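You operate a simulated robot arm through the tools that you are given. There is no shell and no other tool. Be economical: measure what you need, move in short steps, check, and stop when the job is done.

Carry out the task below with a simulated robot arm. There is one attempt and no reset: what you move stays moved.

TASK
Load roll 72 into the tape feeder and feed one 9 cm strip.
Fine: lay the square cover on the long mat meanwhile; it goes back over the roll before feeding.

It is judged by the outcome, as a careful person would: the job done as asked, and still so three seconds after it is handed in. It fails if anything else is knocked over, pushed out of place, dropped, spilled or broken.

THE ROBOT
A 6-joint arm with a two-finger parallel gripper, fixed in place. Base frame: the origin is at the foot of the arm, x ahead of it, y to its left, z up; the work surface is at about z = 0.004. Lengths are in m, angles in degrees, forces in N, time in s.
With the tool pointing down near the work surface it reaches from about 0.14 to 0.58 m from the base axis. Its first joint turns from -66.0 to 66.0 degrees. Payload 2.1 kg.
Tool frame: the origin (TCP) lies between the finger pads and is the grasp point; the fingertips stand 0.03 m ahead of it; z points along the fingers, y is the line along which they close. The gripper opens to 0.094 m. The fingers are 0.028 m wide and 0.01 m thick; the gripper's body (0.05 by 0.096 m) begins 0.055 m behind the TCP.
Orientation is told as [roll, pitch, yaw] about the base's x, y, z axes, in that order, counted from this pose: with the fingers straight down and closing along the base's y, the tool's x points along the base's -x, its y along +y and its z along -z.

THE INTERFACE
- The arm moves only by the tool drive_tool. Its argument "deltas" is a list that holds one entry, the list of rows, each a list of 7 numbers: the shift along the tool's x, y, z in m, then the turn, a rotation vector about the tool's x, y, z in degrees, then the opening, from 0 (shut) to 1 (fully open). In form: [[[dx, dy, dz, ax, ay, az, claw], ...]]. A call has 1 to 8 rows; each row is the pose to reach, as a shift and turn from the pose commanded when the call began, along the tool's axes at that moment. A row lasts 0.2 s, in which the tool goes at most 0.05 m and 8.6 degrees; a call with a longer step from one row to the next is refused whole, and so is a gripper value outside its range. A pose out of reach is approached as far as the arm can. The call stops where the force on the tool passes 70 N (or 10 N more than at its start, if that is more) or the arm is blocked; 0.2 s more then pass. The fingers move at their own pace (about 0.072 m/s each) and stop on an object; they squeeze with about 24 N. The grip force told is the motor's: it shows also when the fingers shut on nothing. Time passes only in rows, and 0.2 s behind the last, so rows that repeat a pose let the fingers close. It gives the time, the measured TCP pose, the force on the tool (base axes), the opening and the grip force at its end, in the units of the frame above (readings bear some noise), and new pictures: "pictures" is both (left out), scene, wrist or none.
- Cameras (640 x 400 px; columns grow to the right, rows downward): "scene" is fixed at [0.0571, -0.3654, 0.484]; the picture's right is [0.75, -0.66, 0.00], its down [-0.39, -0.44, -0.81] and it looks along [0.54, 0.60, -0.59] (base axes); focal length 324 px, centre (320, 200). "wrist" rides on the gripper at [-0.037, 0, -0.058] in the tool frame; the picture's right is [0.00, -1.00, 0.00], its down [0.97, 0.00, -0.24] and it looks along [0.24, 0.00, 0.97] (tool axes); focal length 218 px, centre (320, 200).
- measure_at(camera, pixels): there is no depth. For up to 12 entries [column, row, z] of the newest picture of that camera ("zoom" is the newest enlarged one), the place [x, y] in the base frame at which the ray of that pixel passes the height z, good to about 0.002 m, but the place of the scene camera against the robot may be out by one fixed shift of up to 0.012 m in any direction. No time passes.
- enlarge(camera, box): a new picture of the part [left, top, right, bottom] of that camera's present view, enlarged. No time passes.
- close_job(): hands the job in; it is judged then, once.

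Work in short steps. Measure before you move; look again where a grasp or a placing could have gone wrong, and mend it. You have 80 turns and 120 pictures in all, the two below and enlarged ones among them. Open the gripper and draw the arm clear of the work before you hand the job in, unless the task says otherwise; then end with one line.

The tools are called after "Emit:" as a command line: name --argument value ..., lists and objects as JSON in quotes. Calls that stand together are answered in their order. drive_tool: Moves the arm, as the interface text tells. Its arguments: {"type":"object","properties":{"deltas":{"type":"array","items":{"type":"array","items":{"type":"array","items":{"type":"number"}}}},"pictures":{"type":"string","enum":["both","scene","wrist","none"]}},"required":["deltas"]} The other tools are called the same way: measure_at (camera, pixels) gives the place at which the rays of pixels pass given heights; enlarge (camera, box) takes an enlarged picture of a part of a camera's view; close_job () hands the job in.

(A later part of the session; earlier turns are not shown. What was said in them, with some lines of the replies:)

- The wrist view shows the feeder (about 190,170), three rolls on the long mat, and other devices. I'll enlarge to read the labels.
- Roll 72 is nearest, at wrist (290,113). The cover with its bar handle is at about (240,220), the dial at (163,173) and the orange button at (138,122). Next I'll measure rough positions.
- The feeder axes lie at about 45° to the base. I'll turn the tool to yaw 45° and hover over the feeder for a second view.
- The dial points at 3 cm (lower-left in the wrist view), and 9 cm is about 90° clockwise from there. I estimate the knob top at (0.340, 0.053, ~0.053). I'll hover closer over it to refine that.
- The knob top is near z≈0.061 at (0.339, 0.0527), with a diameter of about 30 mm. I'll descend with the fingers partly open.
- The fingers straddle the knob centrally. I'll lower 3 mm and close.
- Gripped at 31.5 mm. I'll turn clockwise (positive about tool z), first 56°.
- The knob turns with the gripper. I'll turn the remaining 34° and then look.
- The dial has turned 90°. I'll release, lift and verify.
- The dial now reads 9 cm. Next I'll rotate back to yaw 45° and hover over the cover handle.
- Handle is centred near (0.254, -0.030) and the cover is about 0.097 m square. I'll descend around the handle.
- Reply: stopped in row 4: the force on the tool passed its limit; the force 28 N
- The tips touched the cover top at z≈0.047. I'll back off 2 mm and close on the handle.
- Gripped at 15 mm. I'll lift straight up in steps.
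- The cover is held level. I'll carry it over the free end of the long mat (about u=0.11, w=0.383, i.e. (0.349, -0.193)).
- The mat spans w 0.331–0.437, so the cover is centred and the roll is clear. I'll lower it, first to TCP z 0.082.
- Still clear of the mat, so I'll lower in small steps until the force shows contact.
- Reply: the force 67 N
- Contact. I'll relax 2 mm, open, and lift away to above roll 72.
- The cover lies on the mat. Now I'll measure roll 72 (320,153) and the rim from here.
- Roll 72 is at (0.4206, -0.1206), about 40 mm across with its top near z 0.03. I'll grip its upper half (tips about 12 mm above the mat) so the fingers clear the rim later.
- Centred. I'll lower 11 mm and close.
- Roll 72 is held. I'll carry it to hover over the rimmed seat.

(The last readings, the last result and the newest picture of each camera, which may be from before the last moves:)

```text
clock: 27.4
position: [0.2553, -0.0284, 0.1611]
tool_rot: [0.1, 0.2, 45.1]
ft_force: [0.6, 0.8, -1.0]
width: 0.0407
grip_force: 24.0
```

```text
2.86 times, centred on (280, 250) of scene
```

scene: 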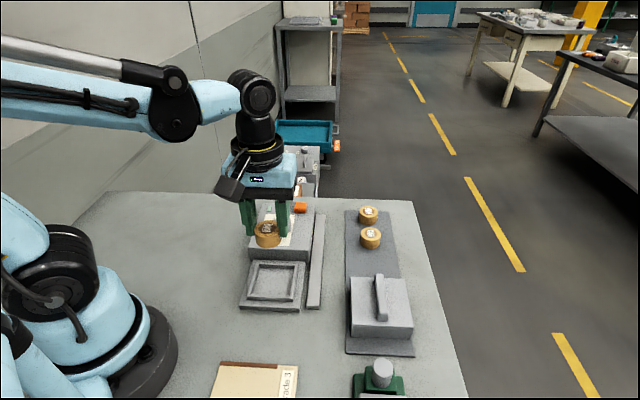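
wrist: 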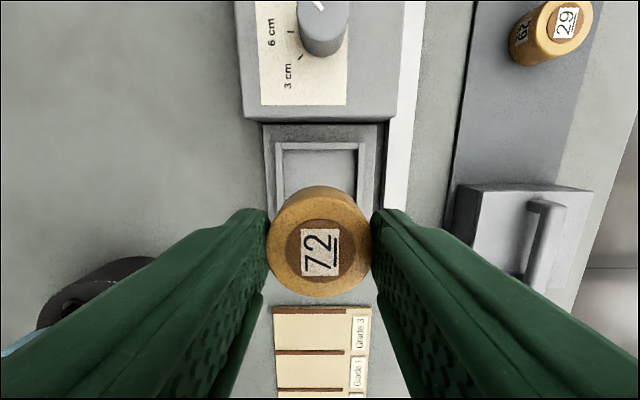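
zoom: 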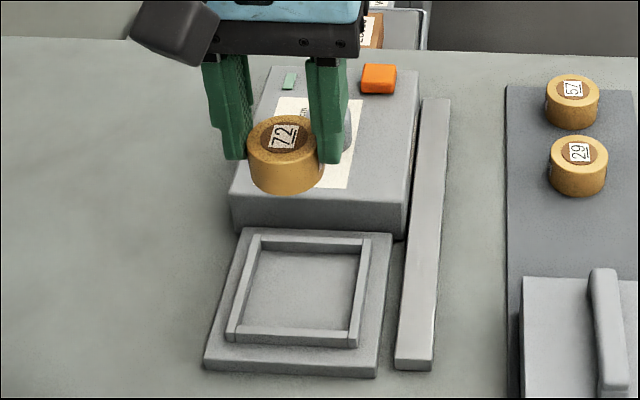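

Emit:
measure_at --camera "wrist" --pixels '[[276, 142, 0.022], [364, 142, 0.022], [284, 150, 0.022], [357, 150, 0.022], [264, 125, 0.014], [384, 125, 0.014]]'

Emit:
measure_at --camera "zoom" --pixels '[[253, 236, 0.022], [371, 239, 0.022], [228, 340, 0.022], [356, 347, 0.022], [240, 228, 0.014], [391, 233, 0.014], [204, 362, 0.014], [374, 376, 0.014]]'

```text
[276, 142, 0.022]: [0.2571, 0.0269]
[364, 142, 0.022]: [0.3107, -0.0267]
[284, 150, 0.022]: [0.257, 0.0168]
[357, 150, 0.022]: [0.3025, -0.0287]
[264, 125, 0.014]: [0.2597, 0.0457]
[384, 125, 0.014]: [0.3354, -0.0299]
```

```text
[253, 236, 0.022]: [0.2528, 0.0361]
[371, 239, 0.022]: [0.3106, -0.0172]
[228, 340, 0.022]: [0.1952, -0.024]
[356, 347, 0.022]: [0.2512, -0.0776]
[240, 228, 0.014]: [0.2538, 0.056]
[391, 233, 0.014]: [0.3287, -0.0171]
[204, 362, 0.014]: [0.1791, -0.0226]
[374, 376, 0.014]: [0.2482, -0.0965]
```

The seat's inner square is centred at u≈0.161, w≈0.2007, and the roll is over it to within a millimetre. I'll lower it in.

Emit:
drive_tool --deltas '[[[-0.0005, 0, 0.04, 0, 0, 0, 0.3], [-0.0005, 0, 0.075, 0, 0, 0, 0.3], [-0.0005, 0, 0.095, 0, 0, 0, 0.3], [-0.0005, 0, 0.103, 0, 0, 0, 0.3], [-0.0005, 0, 0.103, 0, 0, 0, 0.3]]]' --pictures "scene"

Emit:
enlarge --camera "scene" --box '[220, 220, 340, 320]'

```text
clock: 28.6
position: [0.256, -0.0285, 0.0592]
tool_rot: [0.1, 0.3, 45.0]
ft_force: [-0.5, -0.3, -1.0]
width: 0.0403
grip_force: 23.8
```

scene: 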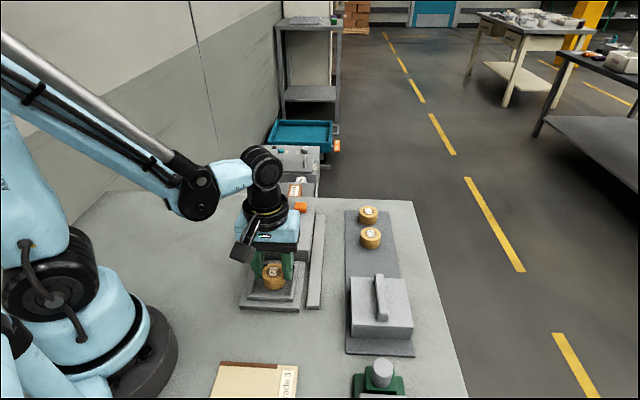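

```text
4.00 times, centred on (280, 270) of scene
```

zoom: 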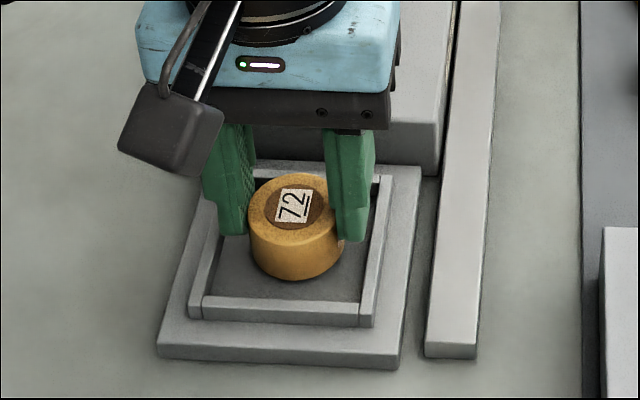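

Nearly seated and well inside the rim. I'll go down in small steps to contact.

Emit:
drive_tool --deltas '[[[0, 0, 0.002, 0, 0, 0, 0.3], [0, 0, 0.004, 0, 0, 0, 0.3]]]' --pictures "none"

Emit:
drive_tool --deltas '[[[0, 0, 0.001, 0, 0, 0, 0.3], [0, 0, 0.002, 0, 0, 0, 0.3]]]' --pictures "none"

```text
clock: 29.2
position: [0.2557, -0.0281, 0.0543]
tool_rot: [0.1, 0.3, 45.0]
ft_force: [0.8, 0.0, -0.3]
width: 0.0405
grip_force: 23.9
```

```text
clock: 29.8
position: [0.2563, -0.0286, 0.0525]
tool_rot: [0.0, 0.4, 45.0]
ft_force: [-1.8, 1.4, 15.8]
width: 0.0404
grip_force: 23.9
```

Contact at 0.0525. I'll open slightly inside the rim, then lift.

Emit:
drive_tool --deltas '[[[0, 0, -0.001, 0, 0, 0, 0.48], [0, 0, -0.001, 0, 0, 0, 0.48], [0, 0, -0.012, 0, 0, 0, 0.48], [0, 0, -0.04, 0, 0, 0, 0.55], [0, 0, -0.08, 0, 0, 0, 0.6], [0, 0, -0.11, 0, 0, 0, 0.6], [0, 0, -0.11, 0, 0, 0, 0.6]]]'

Emit:
enlarge --camera "scene" --box '[220, 220, 340, 320]'

```text
clock: 31.4
position: [0.2566, -0.0295, 0.1616]
tool_rot: [0.2, 0.3, 45.0]
ft_force: [0.2, -0.7, -0.3]
width: 0.0563
grip_force: 0.0
```

scene: 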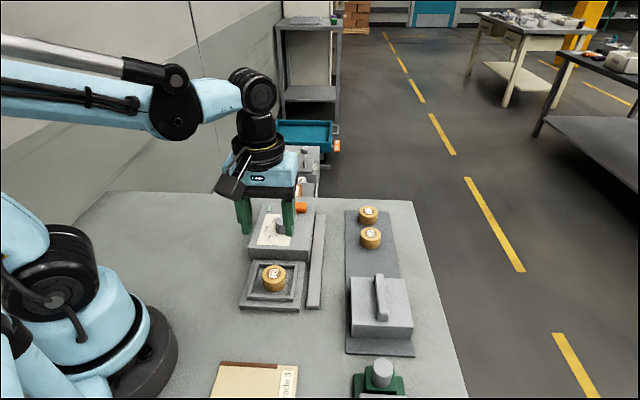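
wrist: 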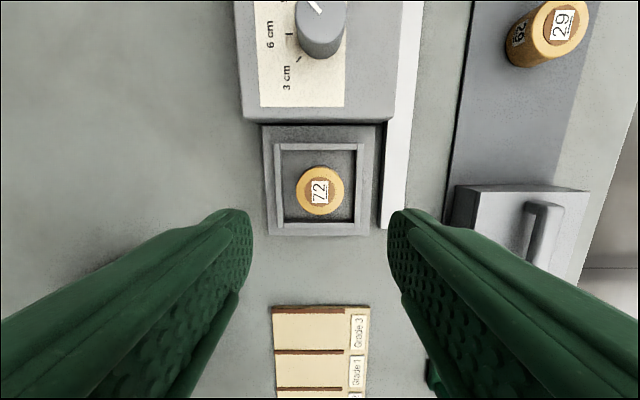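

```text
4.00 times, centred on (280, 270) of scene
```

zoom: 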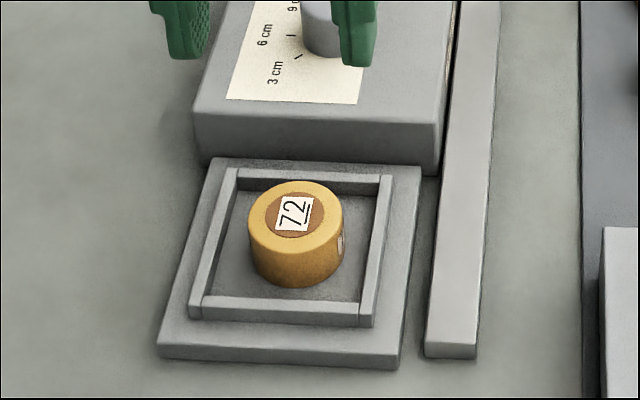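

Roll 72 sits in the seat. I'll go back to the cover.

Emit:
drive_tool --deltas '[[[0.01, -0.036, -0.005, 0, 0, 0, 0.5], [0.02, -0.072, -0.005, 0, 0, 0, 0.5], [0.03, -0.109, -0.005, 0, 0, 0, 0.5], [0.04, -0.146, 0, 0, 0, 0, 0.5], [0.0504, -0.1804, 0.01, 0, 0, 0, 0.5], [0.0504, -0.1804, 0.03, 0, 0, 0, 0.5], [0.0504, -0.1804, 0.03, 0, 0, 0, 0.5]]]' --pictures "wrist"

Emit:
measure_at --camera "wrist" --pixels '[[320, 150, 0.05], [320, 250, 0.05]]'

```text
clock: 33.0
position: [0.3481, -0.193, 0.131]
tool_rot: [0.1, 0.3, 45.0]
ft_force: [-0.4, -0.3, 0.3]
width: 0.0471
grip_force: 0.0
```

wrist: 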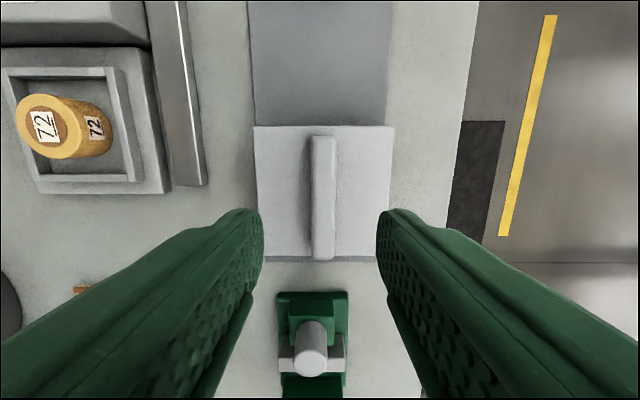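

```text
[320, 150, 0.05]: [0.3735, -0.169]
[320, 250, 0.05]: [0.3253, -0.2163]
```

The handle is centred between the fingers. I'll descend and grip.

Emit:
drive_tool --deltas '[[[0, 0, 0.03, 0, 0, 0, 0.5], [0, 0, 0.05, 0, 0, 0, 0.5], [0, 0, 0.0605, 0, 0, 0, 0.5], [0, 0, 0.0605, 0, 0, 0, 0.2], [0, 0, 0.0605, 0, 0, 0, 0], [0, 0, 0.0605, 0, 0, 0, 0], [0, 0, 0.0605, 0, 0, 0, 0]]]' --pictures "none"

```text
clock: 34.6
position: [0.3479, -0.1919, 0.0715]
tool_rot: [0.1, 0.4, 45.0]
ft_force: [-0.4, 0.0, 0.6]
width: 0.015
grip_force: 23.4
```

Emit:
drive_tool --deltas '[[[0, 0, -0.01, 0, 0, 0, 0], [0, 0, -0.04, 0, 0, 0, 0], [0, 0, -0.08, 0, 0, 0, 0], [0, 0, -0.12, 0, 0, 0, 0], [0, 0, -0.13, 0, 0, 0, 0], [0, 0, -0.13, 0, 0, 0, 0]]]' --pictures "wrist"

```text
clock: 36.0
position: [0.3477, -0.1918, 0.2012]
tool_rot: [0.1, 0.3, 45.0]
ft_force: [0.1, 0.2, -0.4]
width: 0.0148
grip_force: 24.1
```

wrist: 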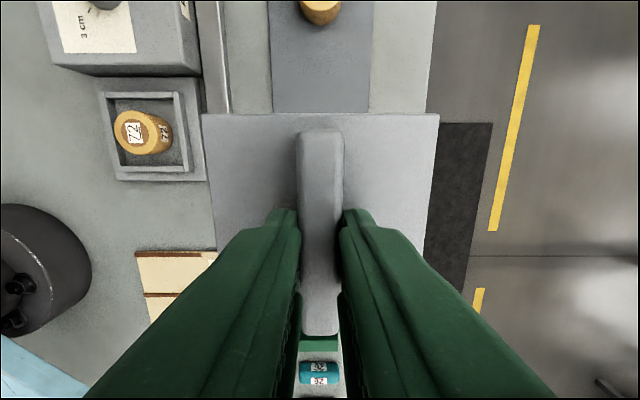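

The cover sits in the hand as before. I'll carry it back over the seat.

Emit:
drive_tool --deltas '[[[-0.01, 0.036, 0, 0, 0, 0, 0], [-0.02, 0.072, 0, 0, 0, 0, 0], [-0.03, 0.109, 0, 0, 0, 0, 0], [-0.04, 0.146, 0, 0, 0, 0, 0], [-0.0478, 0.1807, 0, 0, 0, 0, 0], [-0.0478, 0.1807, 0, 0, 0, 0, 0], [-0.0478, 0.1807, 0.04, 0, 0, 0, 0], [-0.0478, 0.1807, 0.06, 0, 0, 0, 0]]]'

Emit:
enlarge --camera "scene" --box '[220, 180, 340, 320]'

```text
clock: 37.8
position: [0.2547, -0.0301, 0.1411]
tool_rot: [0.1, 0.3, 45.0]
ft_force: [0.5, 0.2, -0.3]
width: 0.0146
grip_force: 24.0
```

scene: 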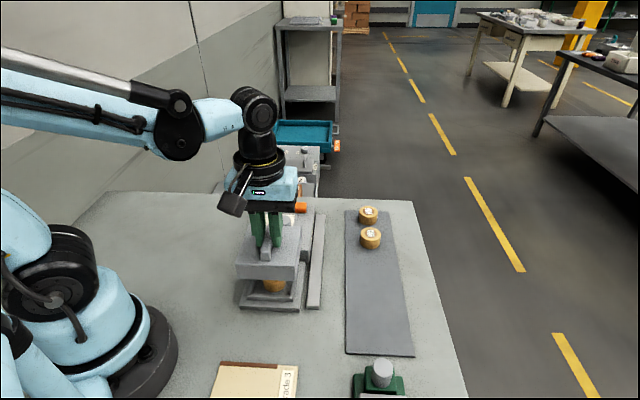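
wrist: 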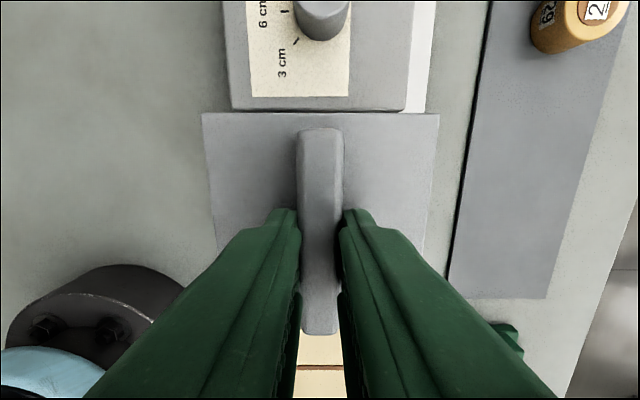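

```text
2.86 times, centred on (280, 250) of scene
```

zoom: 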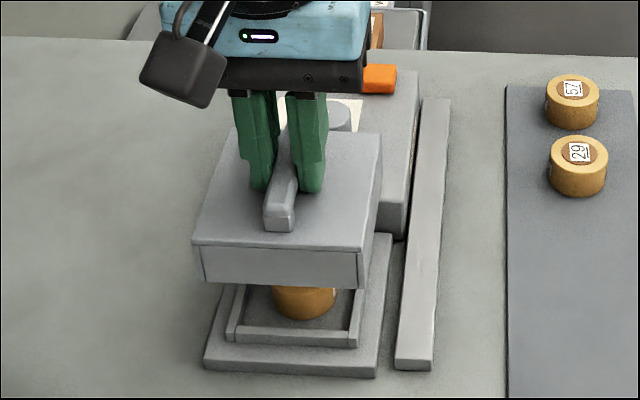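

Aligned above the roll. I'll lower to 0.084, then down in small steps.

Emit:
drive_tool --deltas '[[[0, 0, 0.02, 0, 0, 0, 0], [0, 0, 0.035, 0, 0, 0, 0], [0, 0, 0.048, 0, 0, 0, 0], [0, 0, 0.055, 0, 0, 0, 0], [0, 0, 0.057, 0, 0, 0, 0]]]' --pictures "none"

Emit:
drive_tool --deltas '[[[0, 0, 0.0015, 0, 0, 0, 0], [0, 0, 0.003, 0, 0, 0, 0]]]' --pictures "none"

```text
clock: 39.0
position: [0.2542, -0.0307, 0.0843]
tool_rot: [0.1, 0.4, 45.0]
ft_force: [-0.2, -1.1, -0.3]
width: 0.0151
grip_force: 24.3
```

```text
clock: 39.6
position: [0.2533, -0.03, 0.0814]
tool_rot: [0.1, 0.2, 45.0]
ft_force: [-0.6, 0.2, -1.2]
width: 0.0151
grip_force: 24.4
```

Emit:
drive_tool --deltas '[[[0, 0, 0.001, 0, 0, 0, 0], [0, 0, 0.0025, 0, 0, 0, 0]]]' --pictures "scene"

Emit:
enlarge --camera "scene" --box '[220, 210, 340, 320]'

```text
clock: 40.2
position: [0.254, -0.0291, 0.0783]
tool_rot: [0.1, 0.4, 45.0]
ft_force: [-0.2, 0.1, -0.3]
width: 0.0148
grip_force: 24.0
```

scene: 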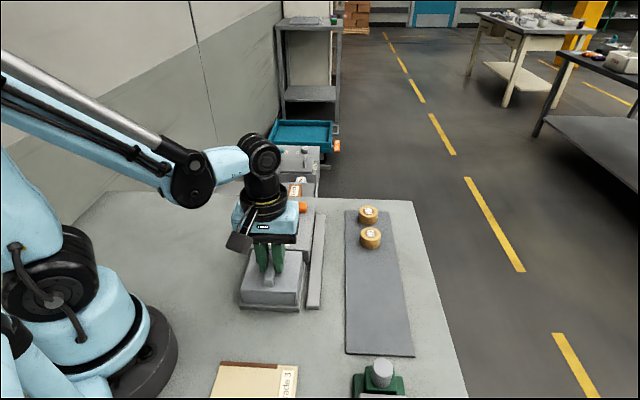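

```text
3.64 times, centred on (280, 265) of scene
```

zoom: 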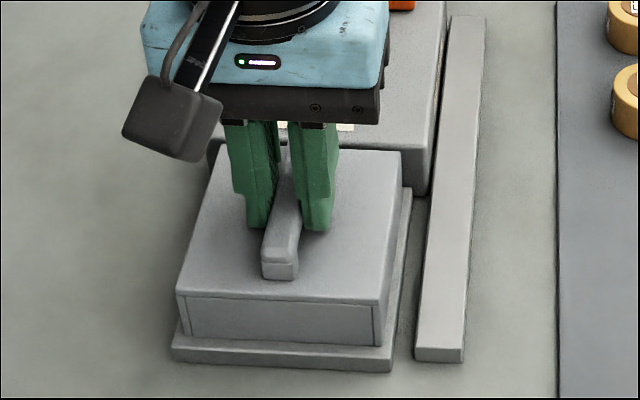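

Emit:
drive_tool --deltas '[[[0, 0, 0.001, 0, 0, 0, 0], [0, 0, 0.002, 0, 0, 0, 0]]]' --pictures "none"

```text
clock: 40.8
position: [0.2543, -0.0293, 0.077]
tool_rot: [0.2, 0.2, 45.1]
ft_force: [-4.2, 3.8, 22.1]
width: 0.0153
grip_force: 23.9
```

Seated, with 22 N of contact at 0.077. I'll release and lift.

Emit:
drive_tool --deltas '[[[0, 0, -0.001, 0, 0, 0, 0], [0, 0, -0.001, 0, 0, 0, 0.4], [0, 0, -0.001, 0, 0, 0, 0.5], [0, 0, -0.025, 0, 0, 0, 0.5], [0, 0, -0.06, 0, 0, 0, 0.5], [0, 0, -0.09, 0, 0, 0, 0.4], [-0.04, 0, -0.1, 0, 0, 0, 0.2], [-0.08, 0, -0.1, 0, 0, 0, 0]]]'

Emit:
enlarge --camera "scene" --box '[220, 200, 340, 320]'

```text
clock: 42.6
position: [0.3114, 0.0266, 0.1767]
tool_rot: [0.1, 0.3, 44.9]
ft_force: [0.2, -0.3, -0.6]
width: 0.0
grip_force: 24.0
```

scene: 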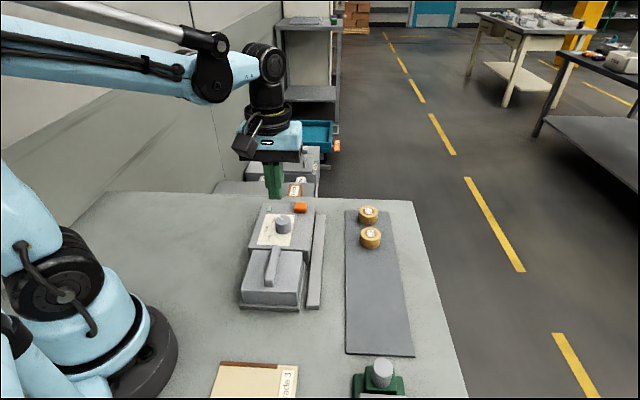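
wrist: 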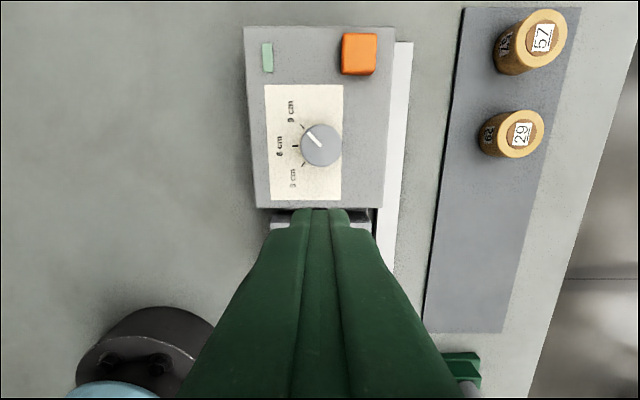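

```text
3.33 times, centred on (280, 260) of scene
```

zoom: 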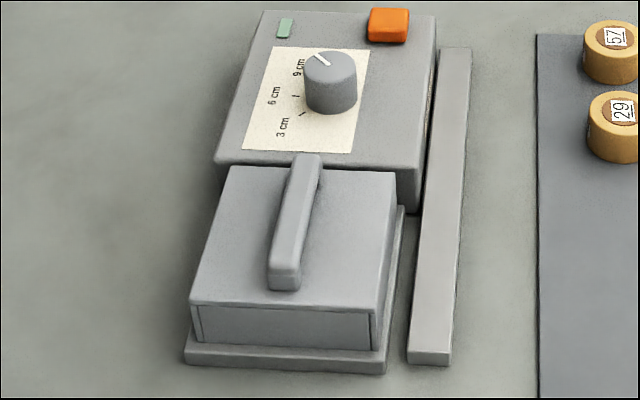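

The cover is back and the dial reads 9 cm. I'll move the closed fingers to hover over the orange button at about (0.4045, 0.0785, top ~0.060).

Emit:
drive_tool --deltas '[[[-0.035, -0.01, 0, 0, 0, 0, 0], [-0.07, -0.02, 0, 0, 0, 0, 0], [-0.1025, -0.0291, 0.02, 0, 0, 0, 0], [-0.1025, -0.0291, 0.05, 0, 0, 0, 0], [-0.1025, -0.0291, 0.068, 0, 0, 0, 0], [-0.1025, -0.0291, 0.068, 0, 0, 0, 0]]]'

Emit:
enlarge --camera "scene" --box '[240, 160, 340, 260]'

```text
clock: 44.0
position: [0.4043, 0.0789, 0.1093]
tool_rot: [0.1, 0.3, 45.0]
ft_force: [1.2, -0.6, 1.1]
width: 0.0002
grip_force: 23.5
```

scene: 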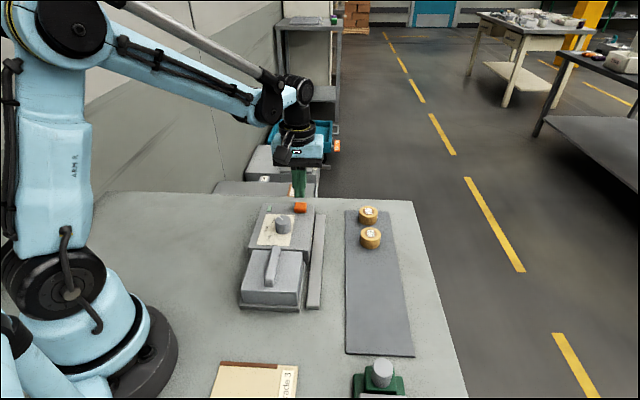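
wrist: 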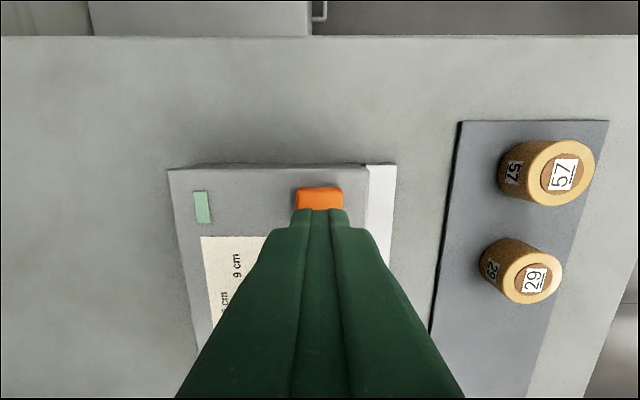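

```text
4.00 times, centred on (290, 210) of scene
```

zoom: 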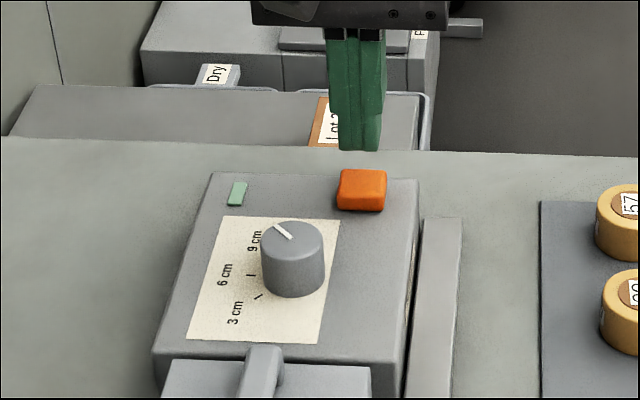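

Aligned. I'll lower to just above the button, then press slowly once.

Emit:
drive_tool --deltas '[[[0, 0, 0.01, 0, 0, 0, 0], [0, 0, 0.015, 0, 0, 0, 0]]]' --pictures "scene"

Emit:
enlarge --camera "scene" --box '[240, 160, 340, 260]'

```text
clock: 44.6
position: [0.4037, 0.0772, 0.0917]
tool_rot: [0.1, 0.3, 45.0]
ft_force: [-0.2, 0.5, -0.8]
width: 0.0
grip_force: 23.8
```

scene: 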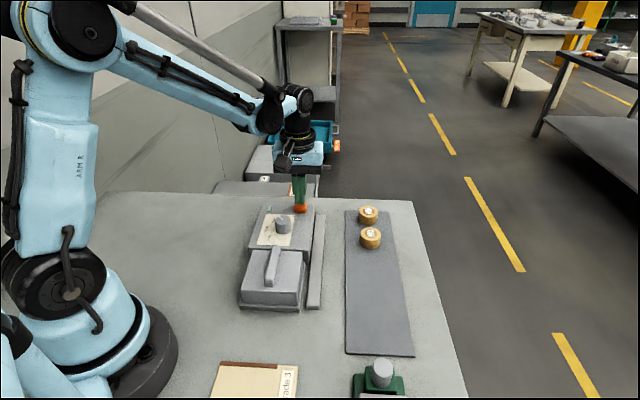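

```text
4.00 times, centred on (290, 210) of scene
```

zoom: 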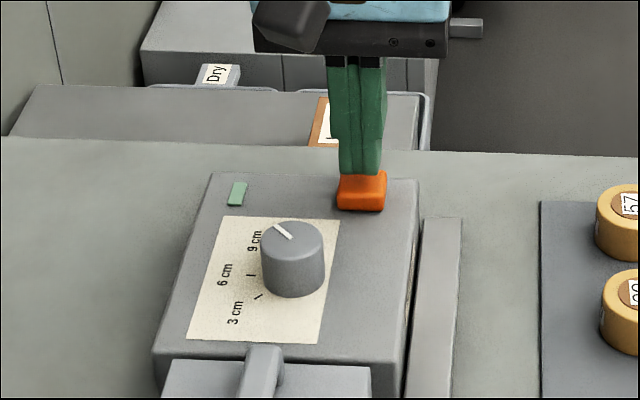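

Emit:
drive_tool --deltas '[[[0, 0, 0.002, 0, 0, 0, 0], [0, 0, 0.004, 0, 0, 0, 0], [0, 0, 0.006, 0, 0, 0, 0]]]' --pictures "scene"

Emit:
enlarge --camera "scene" --box '[220, 170, 360, 320]'

```text
clock: 45.4
position: [0.4037, 0.0778, 0.0876]
tool_rot: [0.1, 0.2, 45.1]
ft_force: [-0.9, 0.4, 1.2]
width: 0.0
grip_force: 24.5
```

scene: 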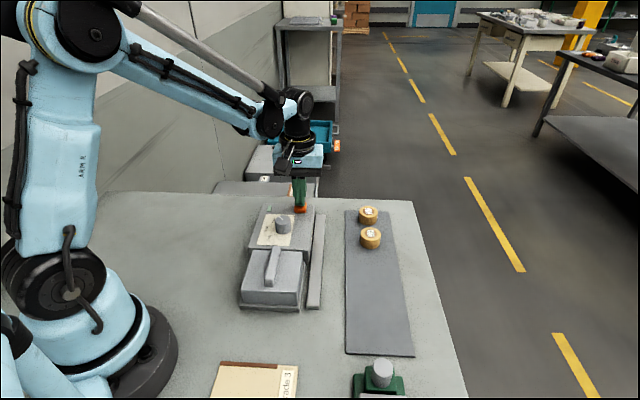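

```text
2.67 times, centred on (290, 245) of scene
```

zoom: 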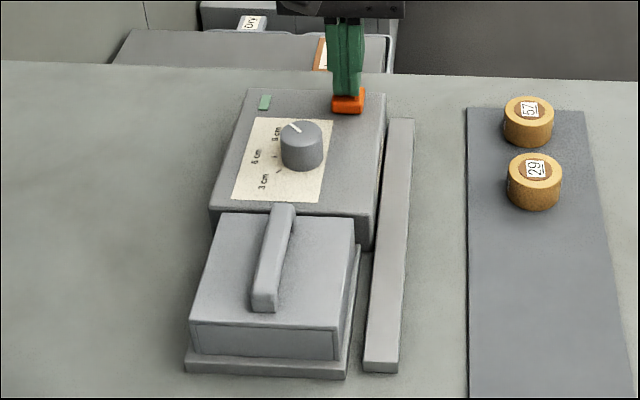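

Hardly any force yet, so I'll press on slowly.

Emit:
drive_tool --deltas '[[[0, 0, 0.002, 0, 0, 0, 0], [0, 0, 0.003, 0, 0, 0, 0]]]' --pictures "scene"

Emit:
enlarge --camera "scene" --box '[220, 170, 360, 320]'

```text
clock: 46.0
position: [0.4038, 0.0776, 0.0842]
tool_rot: [0.1, 0.4, 45.1]
ft_force: [-0.2, -0.9, 0.5]
width: 0.0
grip_force: 23.9
```

scene: 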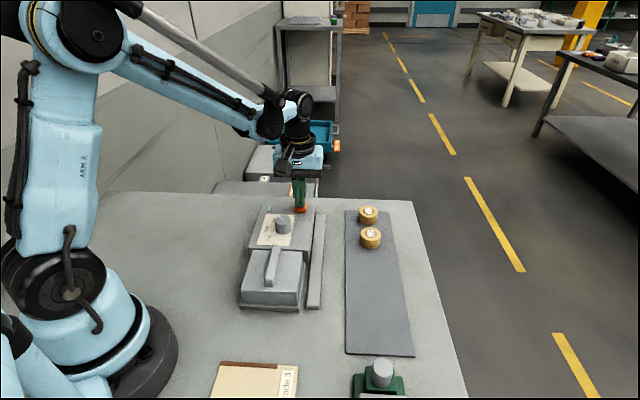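

```text
2.67 times, centred on (290, 245) of scene
```

zoom: 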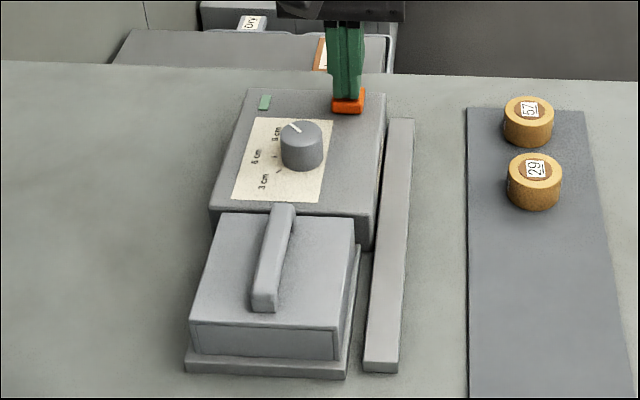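

Emit:
drive_tool --deltas '[[[0, 0, 0.001, 0, 0, 0, 0]]]' --pictures "wrist"

Emit:
enlarge --camera "scene" --box '[280, 185, 325, 220]'

```text
clock: 46.4
position: [0.405, 0.0785, 0.0841]
tool_rot: [0.0, 0.3, 45.0]
ft_force: [0.2, 0.8, 0.5]
width: 0.0
grip_force: 23.9
```

wrist: 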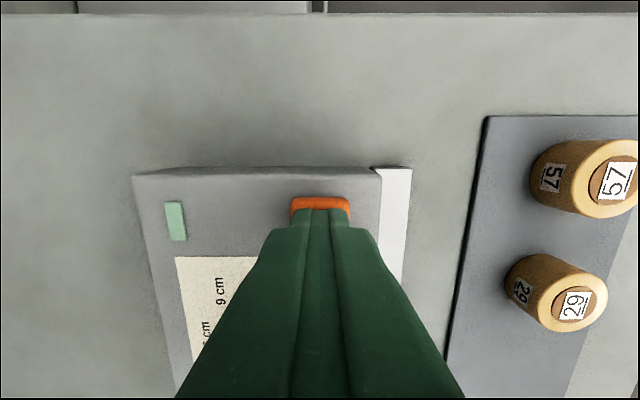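

```text
11.43 times, centred on (302, 202) of scene
```

zoom: 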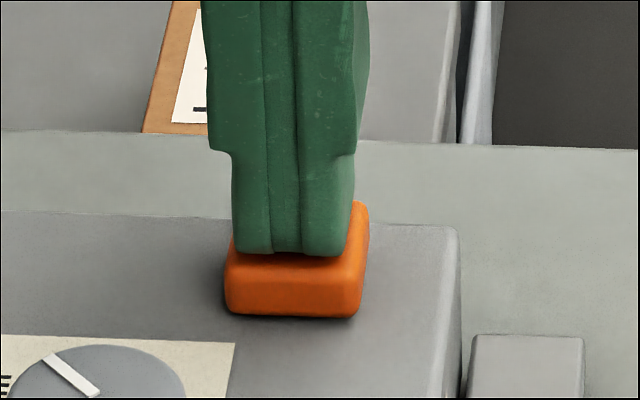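

The fingers sit centrally over the button, about to touch. I'll continue down.

Emit:
drive_tool --deltas '[[[0, 0, 0.001, 0, 0, 0, 0], [0, 0, 0.002, 0, 0, 0, 0], [0, 0, 0.003, 0, 0, 0, 0]]]' --pictures "none"

Emit:
enlarge --camera "scene" --box '[225, 180, 365, 320]'

```text
clock: 47.2
position: [0.4034, 0.0786, 0.0802]
tool_rot: [0.2, 0.3, 45.0]
ft_force: [0.1, 0.7, 2.2]
width: 0.0
grip_force: 24.1
```

```text
2.86 times, centred on (295, 250) of scene
```

zoom: 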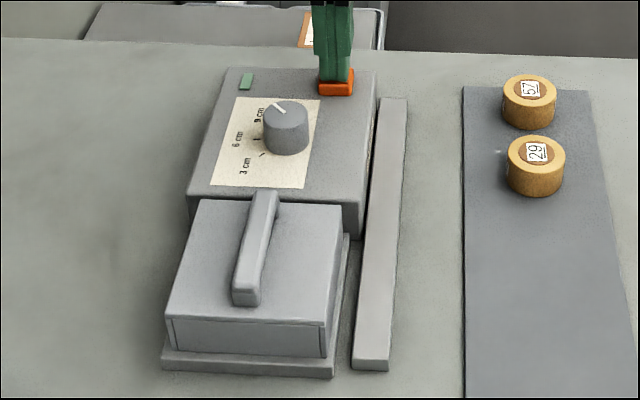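

Emit:
enlarge --camera "scene" --box '[320, 195, 400, 285]'

Emit:
drive_tool --deltas '[[[0, 0, 0.0005, 0, 0, 0, 0]]]' --pictures "both"

```text
4.44 times, centred on (360, 240) of scene
```

zoom: 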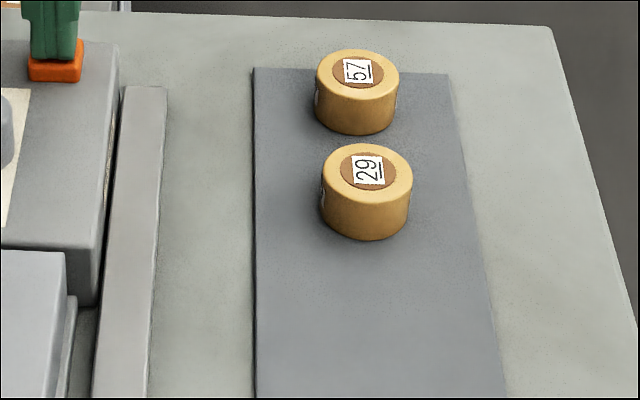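

```text
clock: 47.6
position: [0.4036, 0.077, 0.0808]
tool_rot: [0.0, 0.3, 45.0]
ft_force: [0.1, 0.2, 1.4]
width: 0.0
grip_force: 23.9
```

scene: 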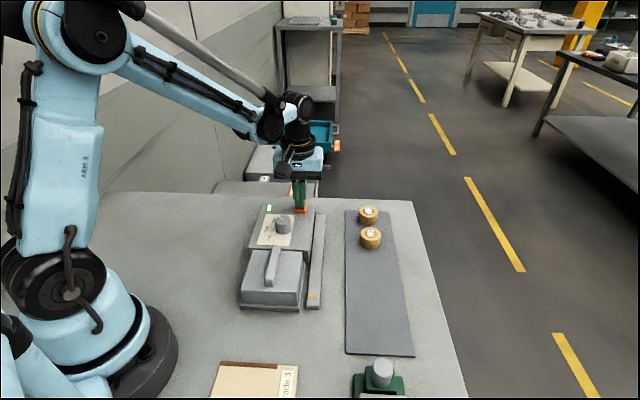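
wrist: 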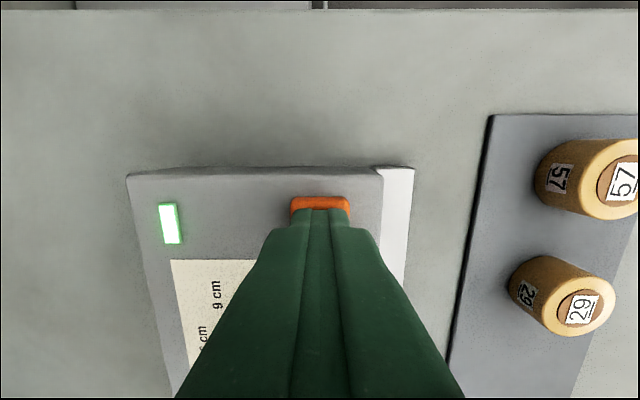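

The lamp is lit and tape is appearing on the side rail, so it is feeding. I'll lift straight off the button and watch.

Emit:
drive_tool --deltas '[[[0, 0, -0.03, 0, 0, 0, 0], [0, 0, -0.07, 0, 0, 0, 0], [0, 0, -0.11, 0, 0, 0, 0], [0, 0, -0.13, 0, 0, 0, 0.3], [0, 0, -0.13, 0, 0, 0, 0.6], [0, 0, -0.13, 0, 0, 0, 0.8], [0, 0, -0.13, 0, 0, 0, 0.8], [0, 0, -0.13, 0, 0, 0, 0.8]]]'

Emit:
enlarge --camera "scene" --box '[225, 190, 365, 320]'

```text
clock: 49.4
position: [0.404, 0.0797, 0.2101]
tool_rot: [0.0, 0.3, 45.0]
ft_force: [-0.5, 0.4, 0.2]
width: 0.0751
grip_force: 0.0
```

scene: 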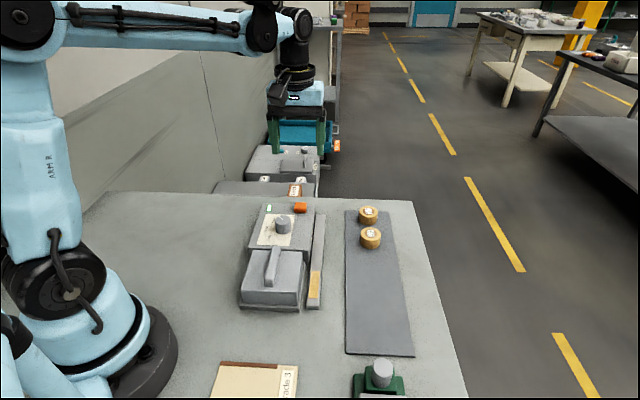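
wrist: 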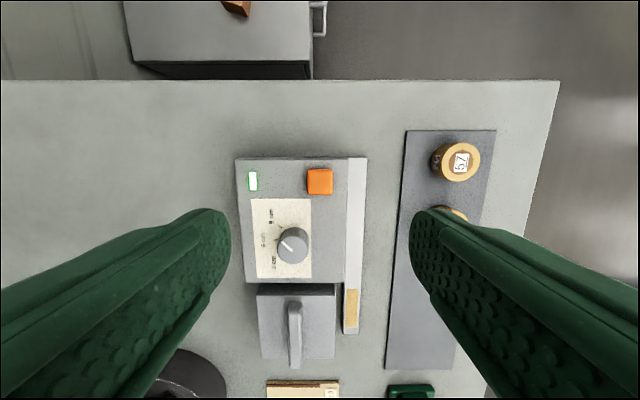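

```text
3.08 times, centred on (295, 255) of scene
```

zoom: 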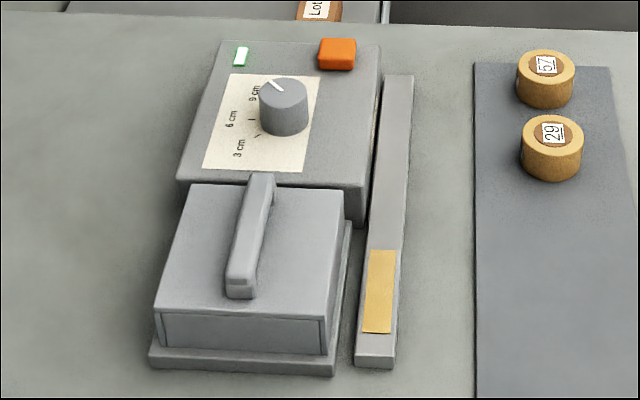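

The strip is feeding along the rail. I'll wait in place until the lamp goes out.

Emit:
drive_tool --deltas '[[[0, 0, 0, 0, 0, 0, 0.8], [0, 0, 0, 0, 0, 0, 0.8], [0, 0, 0, 0, 0, 0, 0.8], [0, 0, 0, 0, 0, 0, 0.8], [0, 0, 0, 0, 0, 0, 0.8], [0, 0, 0, 0, 0, 0, 0.8], [0, 0, 0, 0, 0, 0, 0.8], [0, 0, 0, 0, 0, 0, 0.8]]]' --pictures "wrist"

Emit:
drive_tool --deltas '[[[0, 0, 0, 0, 0, 0, 0.8], [0, 0, 0, 0, 0, 0, 0.8], [0, 0, 0, 0, 0, 0, 0.8], [0, 0, 0, 0, 0, 0, 0.8], [0, 0, 0, 0, 0, 0, 0.8], [0, 0, 0, 0, 0, 0, 0.8], [0, 0, 0, 0, 0, 0, 0.8], [0, 0, 0, 0, 0, 0, 0.8]]]' --pictures "both"

Emit:
enlarge --camera "wrist" --box '[230, 140, 400, 380]'

```text
clock: 51.2
position: [0.4035, 0.0785, 0.2099]
tool_rot: [0.1, 0.3, 45.0]
ft_force: [0.1, -0.1, 1.1]
width: 0.0752
grip_force: 0.1
```

wrist: 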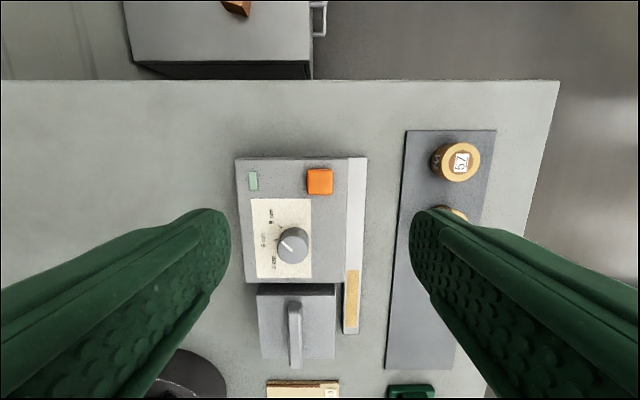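

```text
clock: 53.0
position: [0.4043, 0.0782, 0.2091]
tool_rot: [0.1, 0.3, 45.0]
ft_force: [-0.2, 0.3, 1.0]
width: 0.0751
grip_force: 0.1
```

scene: 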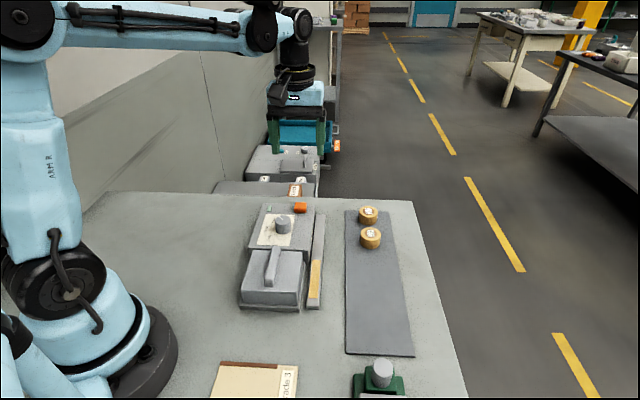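
wrist: 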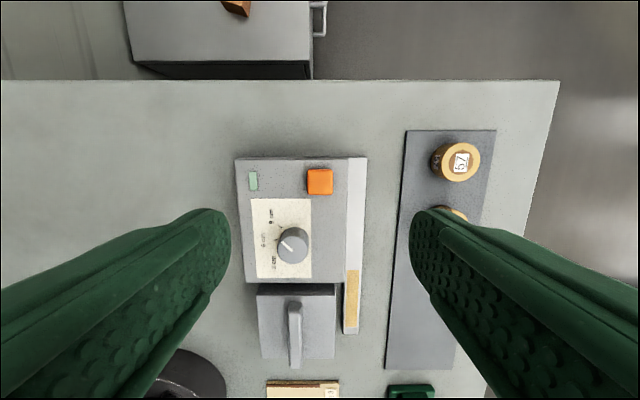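

```text
1.67 times, centred on (315, 260) of wrist
```

zoom: 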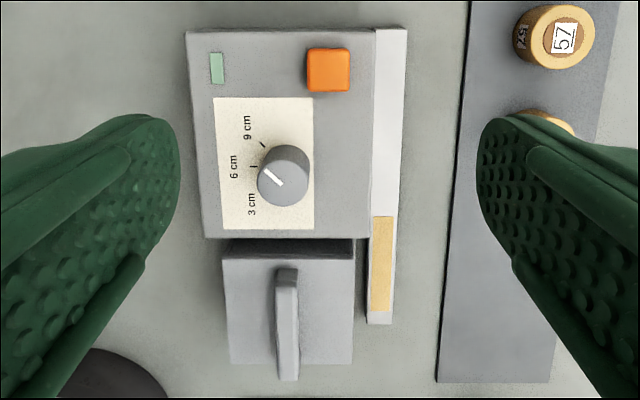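

The lamp is out, so feeding has ended. I'll measure the strip length.

Emit:
measure_at --camera "zoom" --pixels '[[383, 216, 0.02], [380, 311, 0.02], [383, 216, 0.012], [380, 311, 0.012], [390, 29, 0.02], [379, 323, 0.02]]'

Emit:
enlarge --camera "scene" --box '[225, 190, 365, 320]'

```text
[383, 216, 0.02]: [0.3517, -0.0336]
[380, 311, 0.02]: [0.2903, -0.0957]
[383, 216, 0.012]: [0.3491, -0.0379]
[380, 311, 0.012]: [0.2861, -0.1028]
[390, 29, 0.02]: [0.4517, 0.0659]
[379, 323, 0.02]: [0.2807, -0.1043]
```

```text
3.08 times, centred on (295, 255) of scene
```

zoom: 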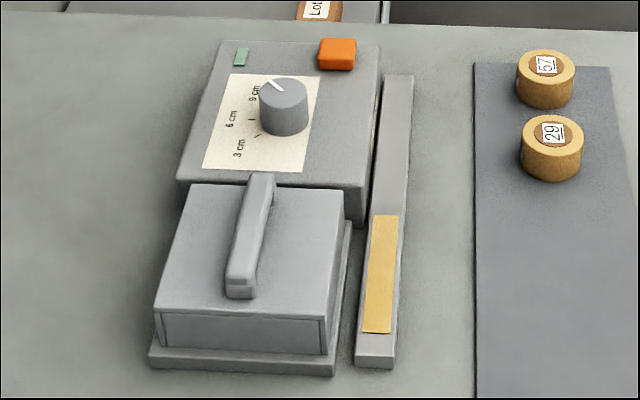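

The strip measures about 0.09 m, the lamp is out, the cover is back over roll 72, and the open gripper is clear of the work. I'm handing in.

Emit:
close_job

```text
The job is handed in.
```

Roll 72 is in the tape feeder with the square cover back over it, and one strip of about 9 cm has been fed; it measured 8.7–9.05 cm from the camera picture.
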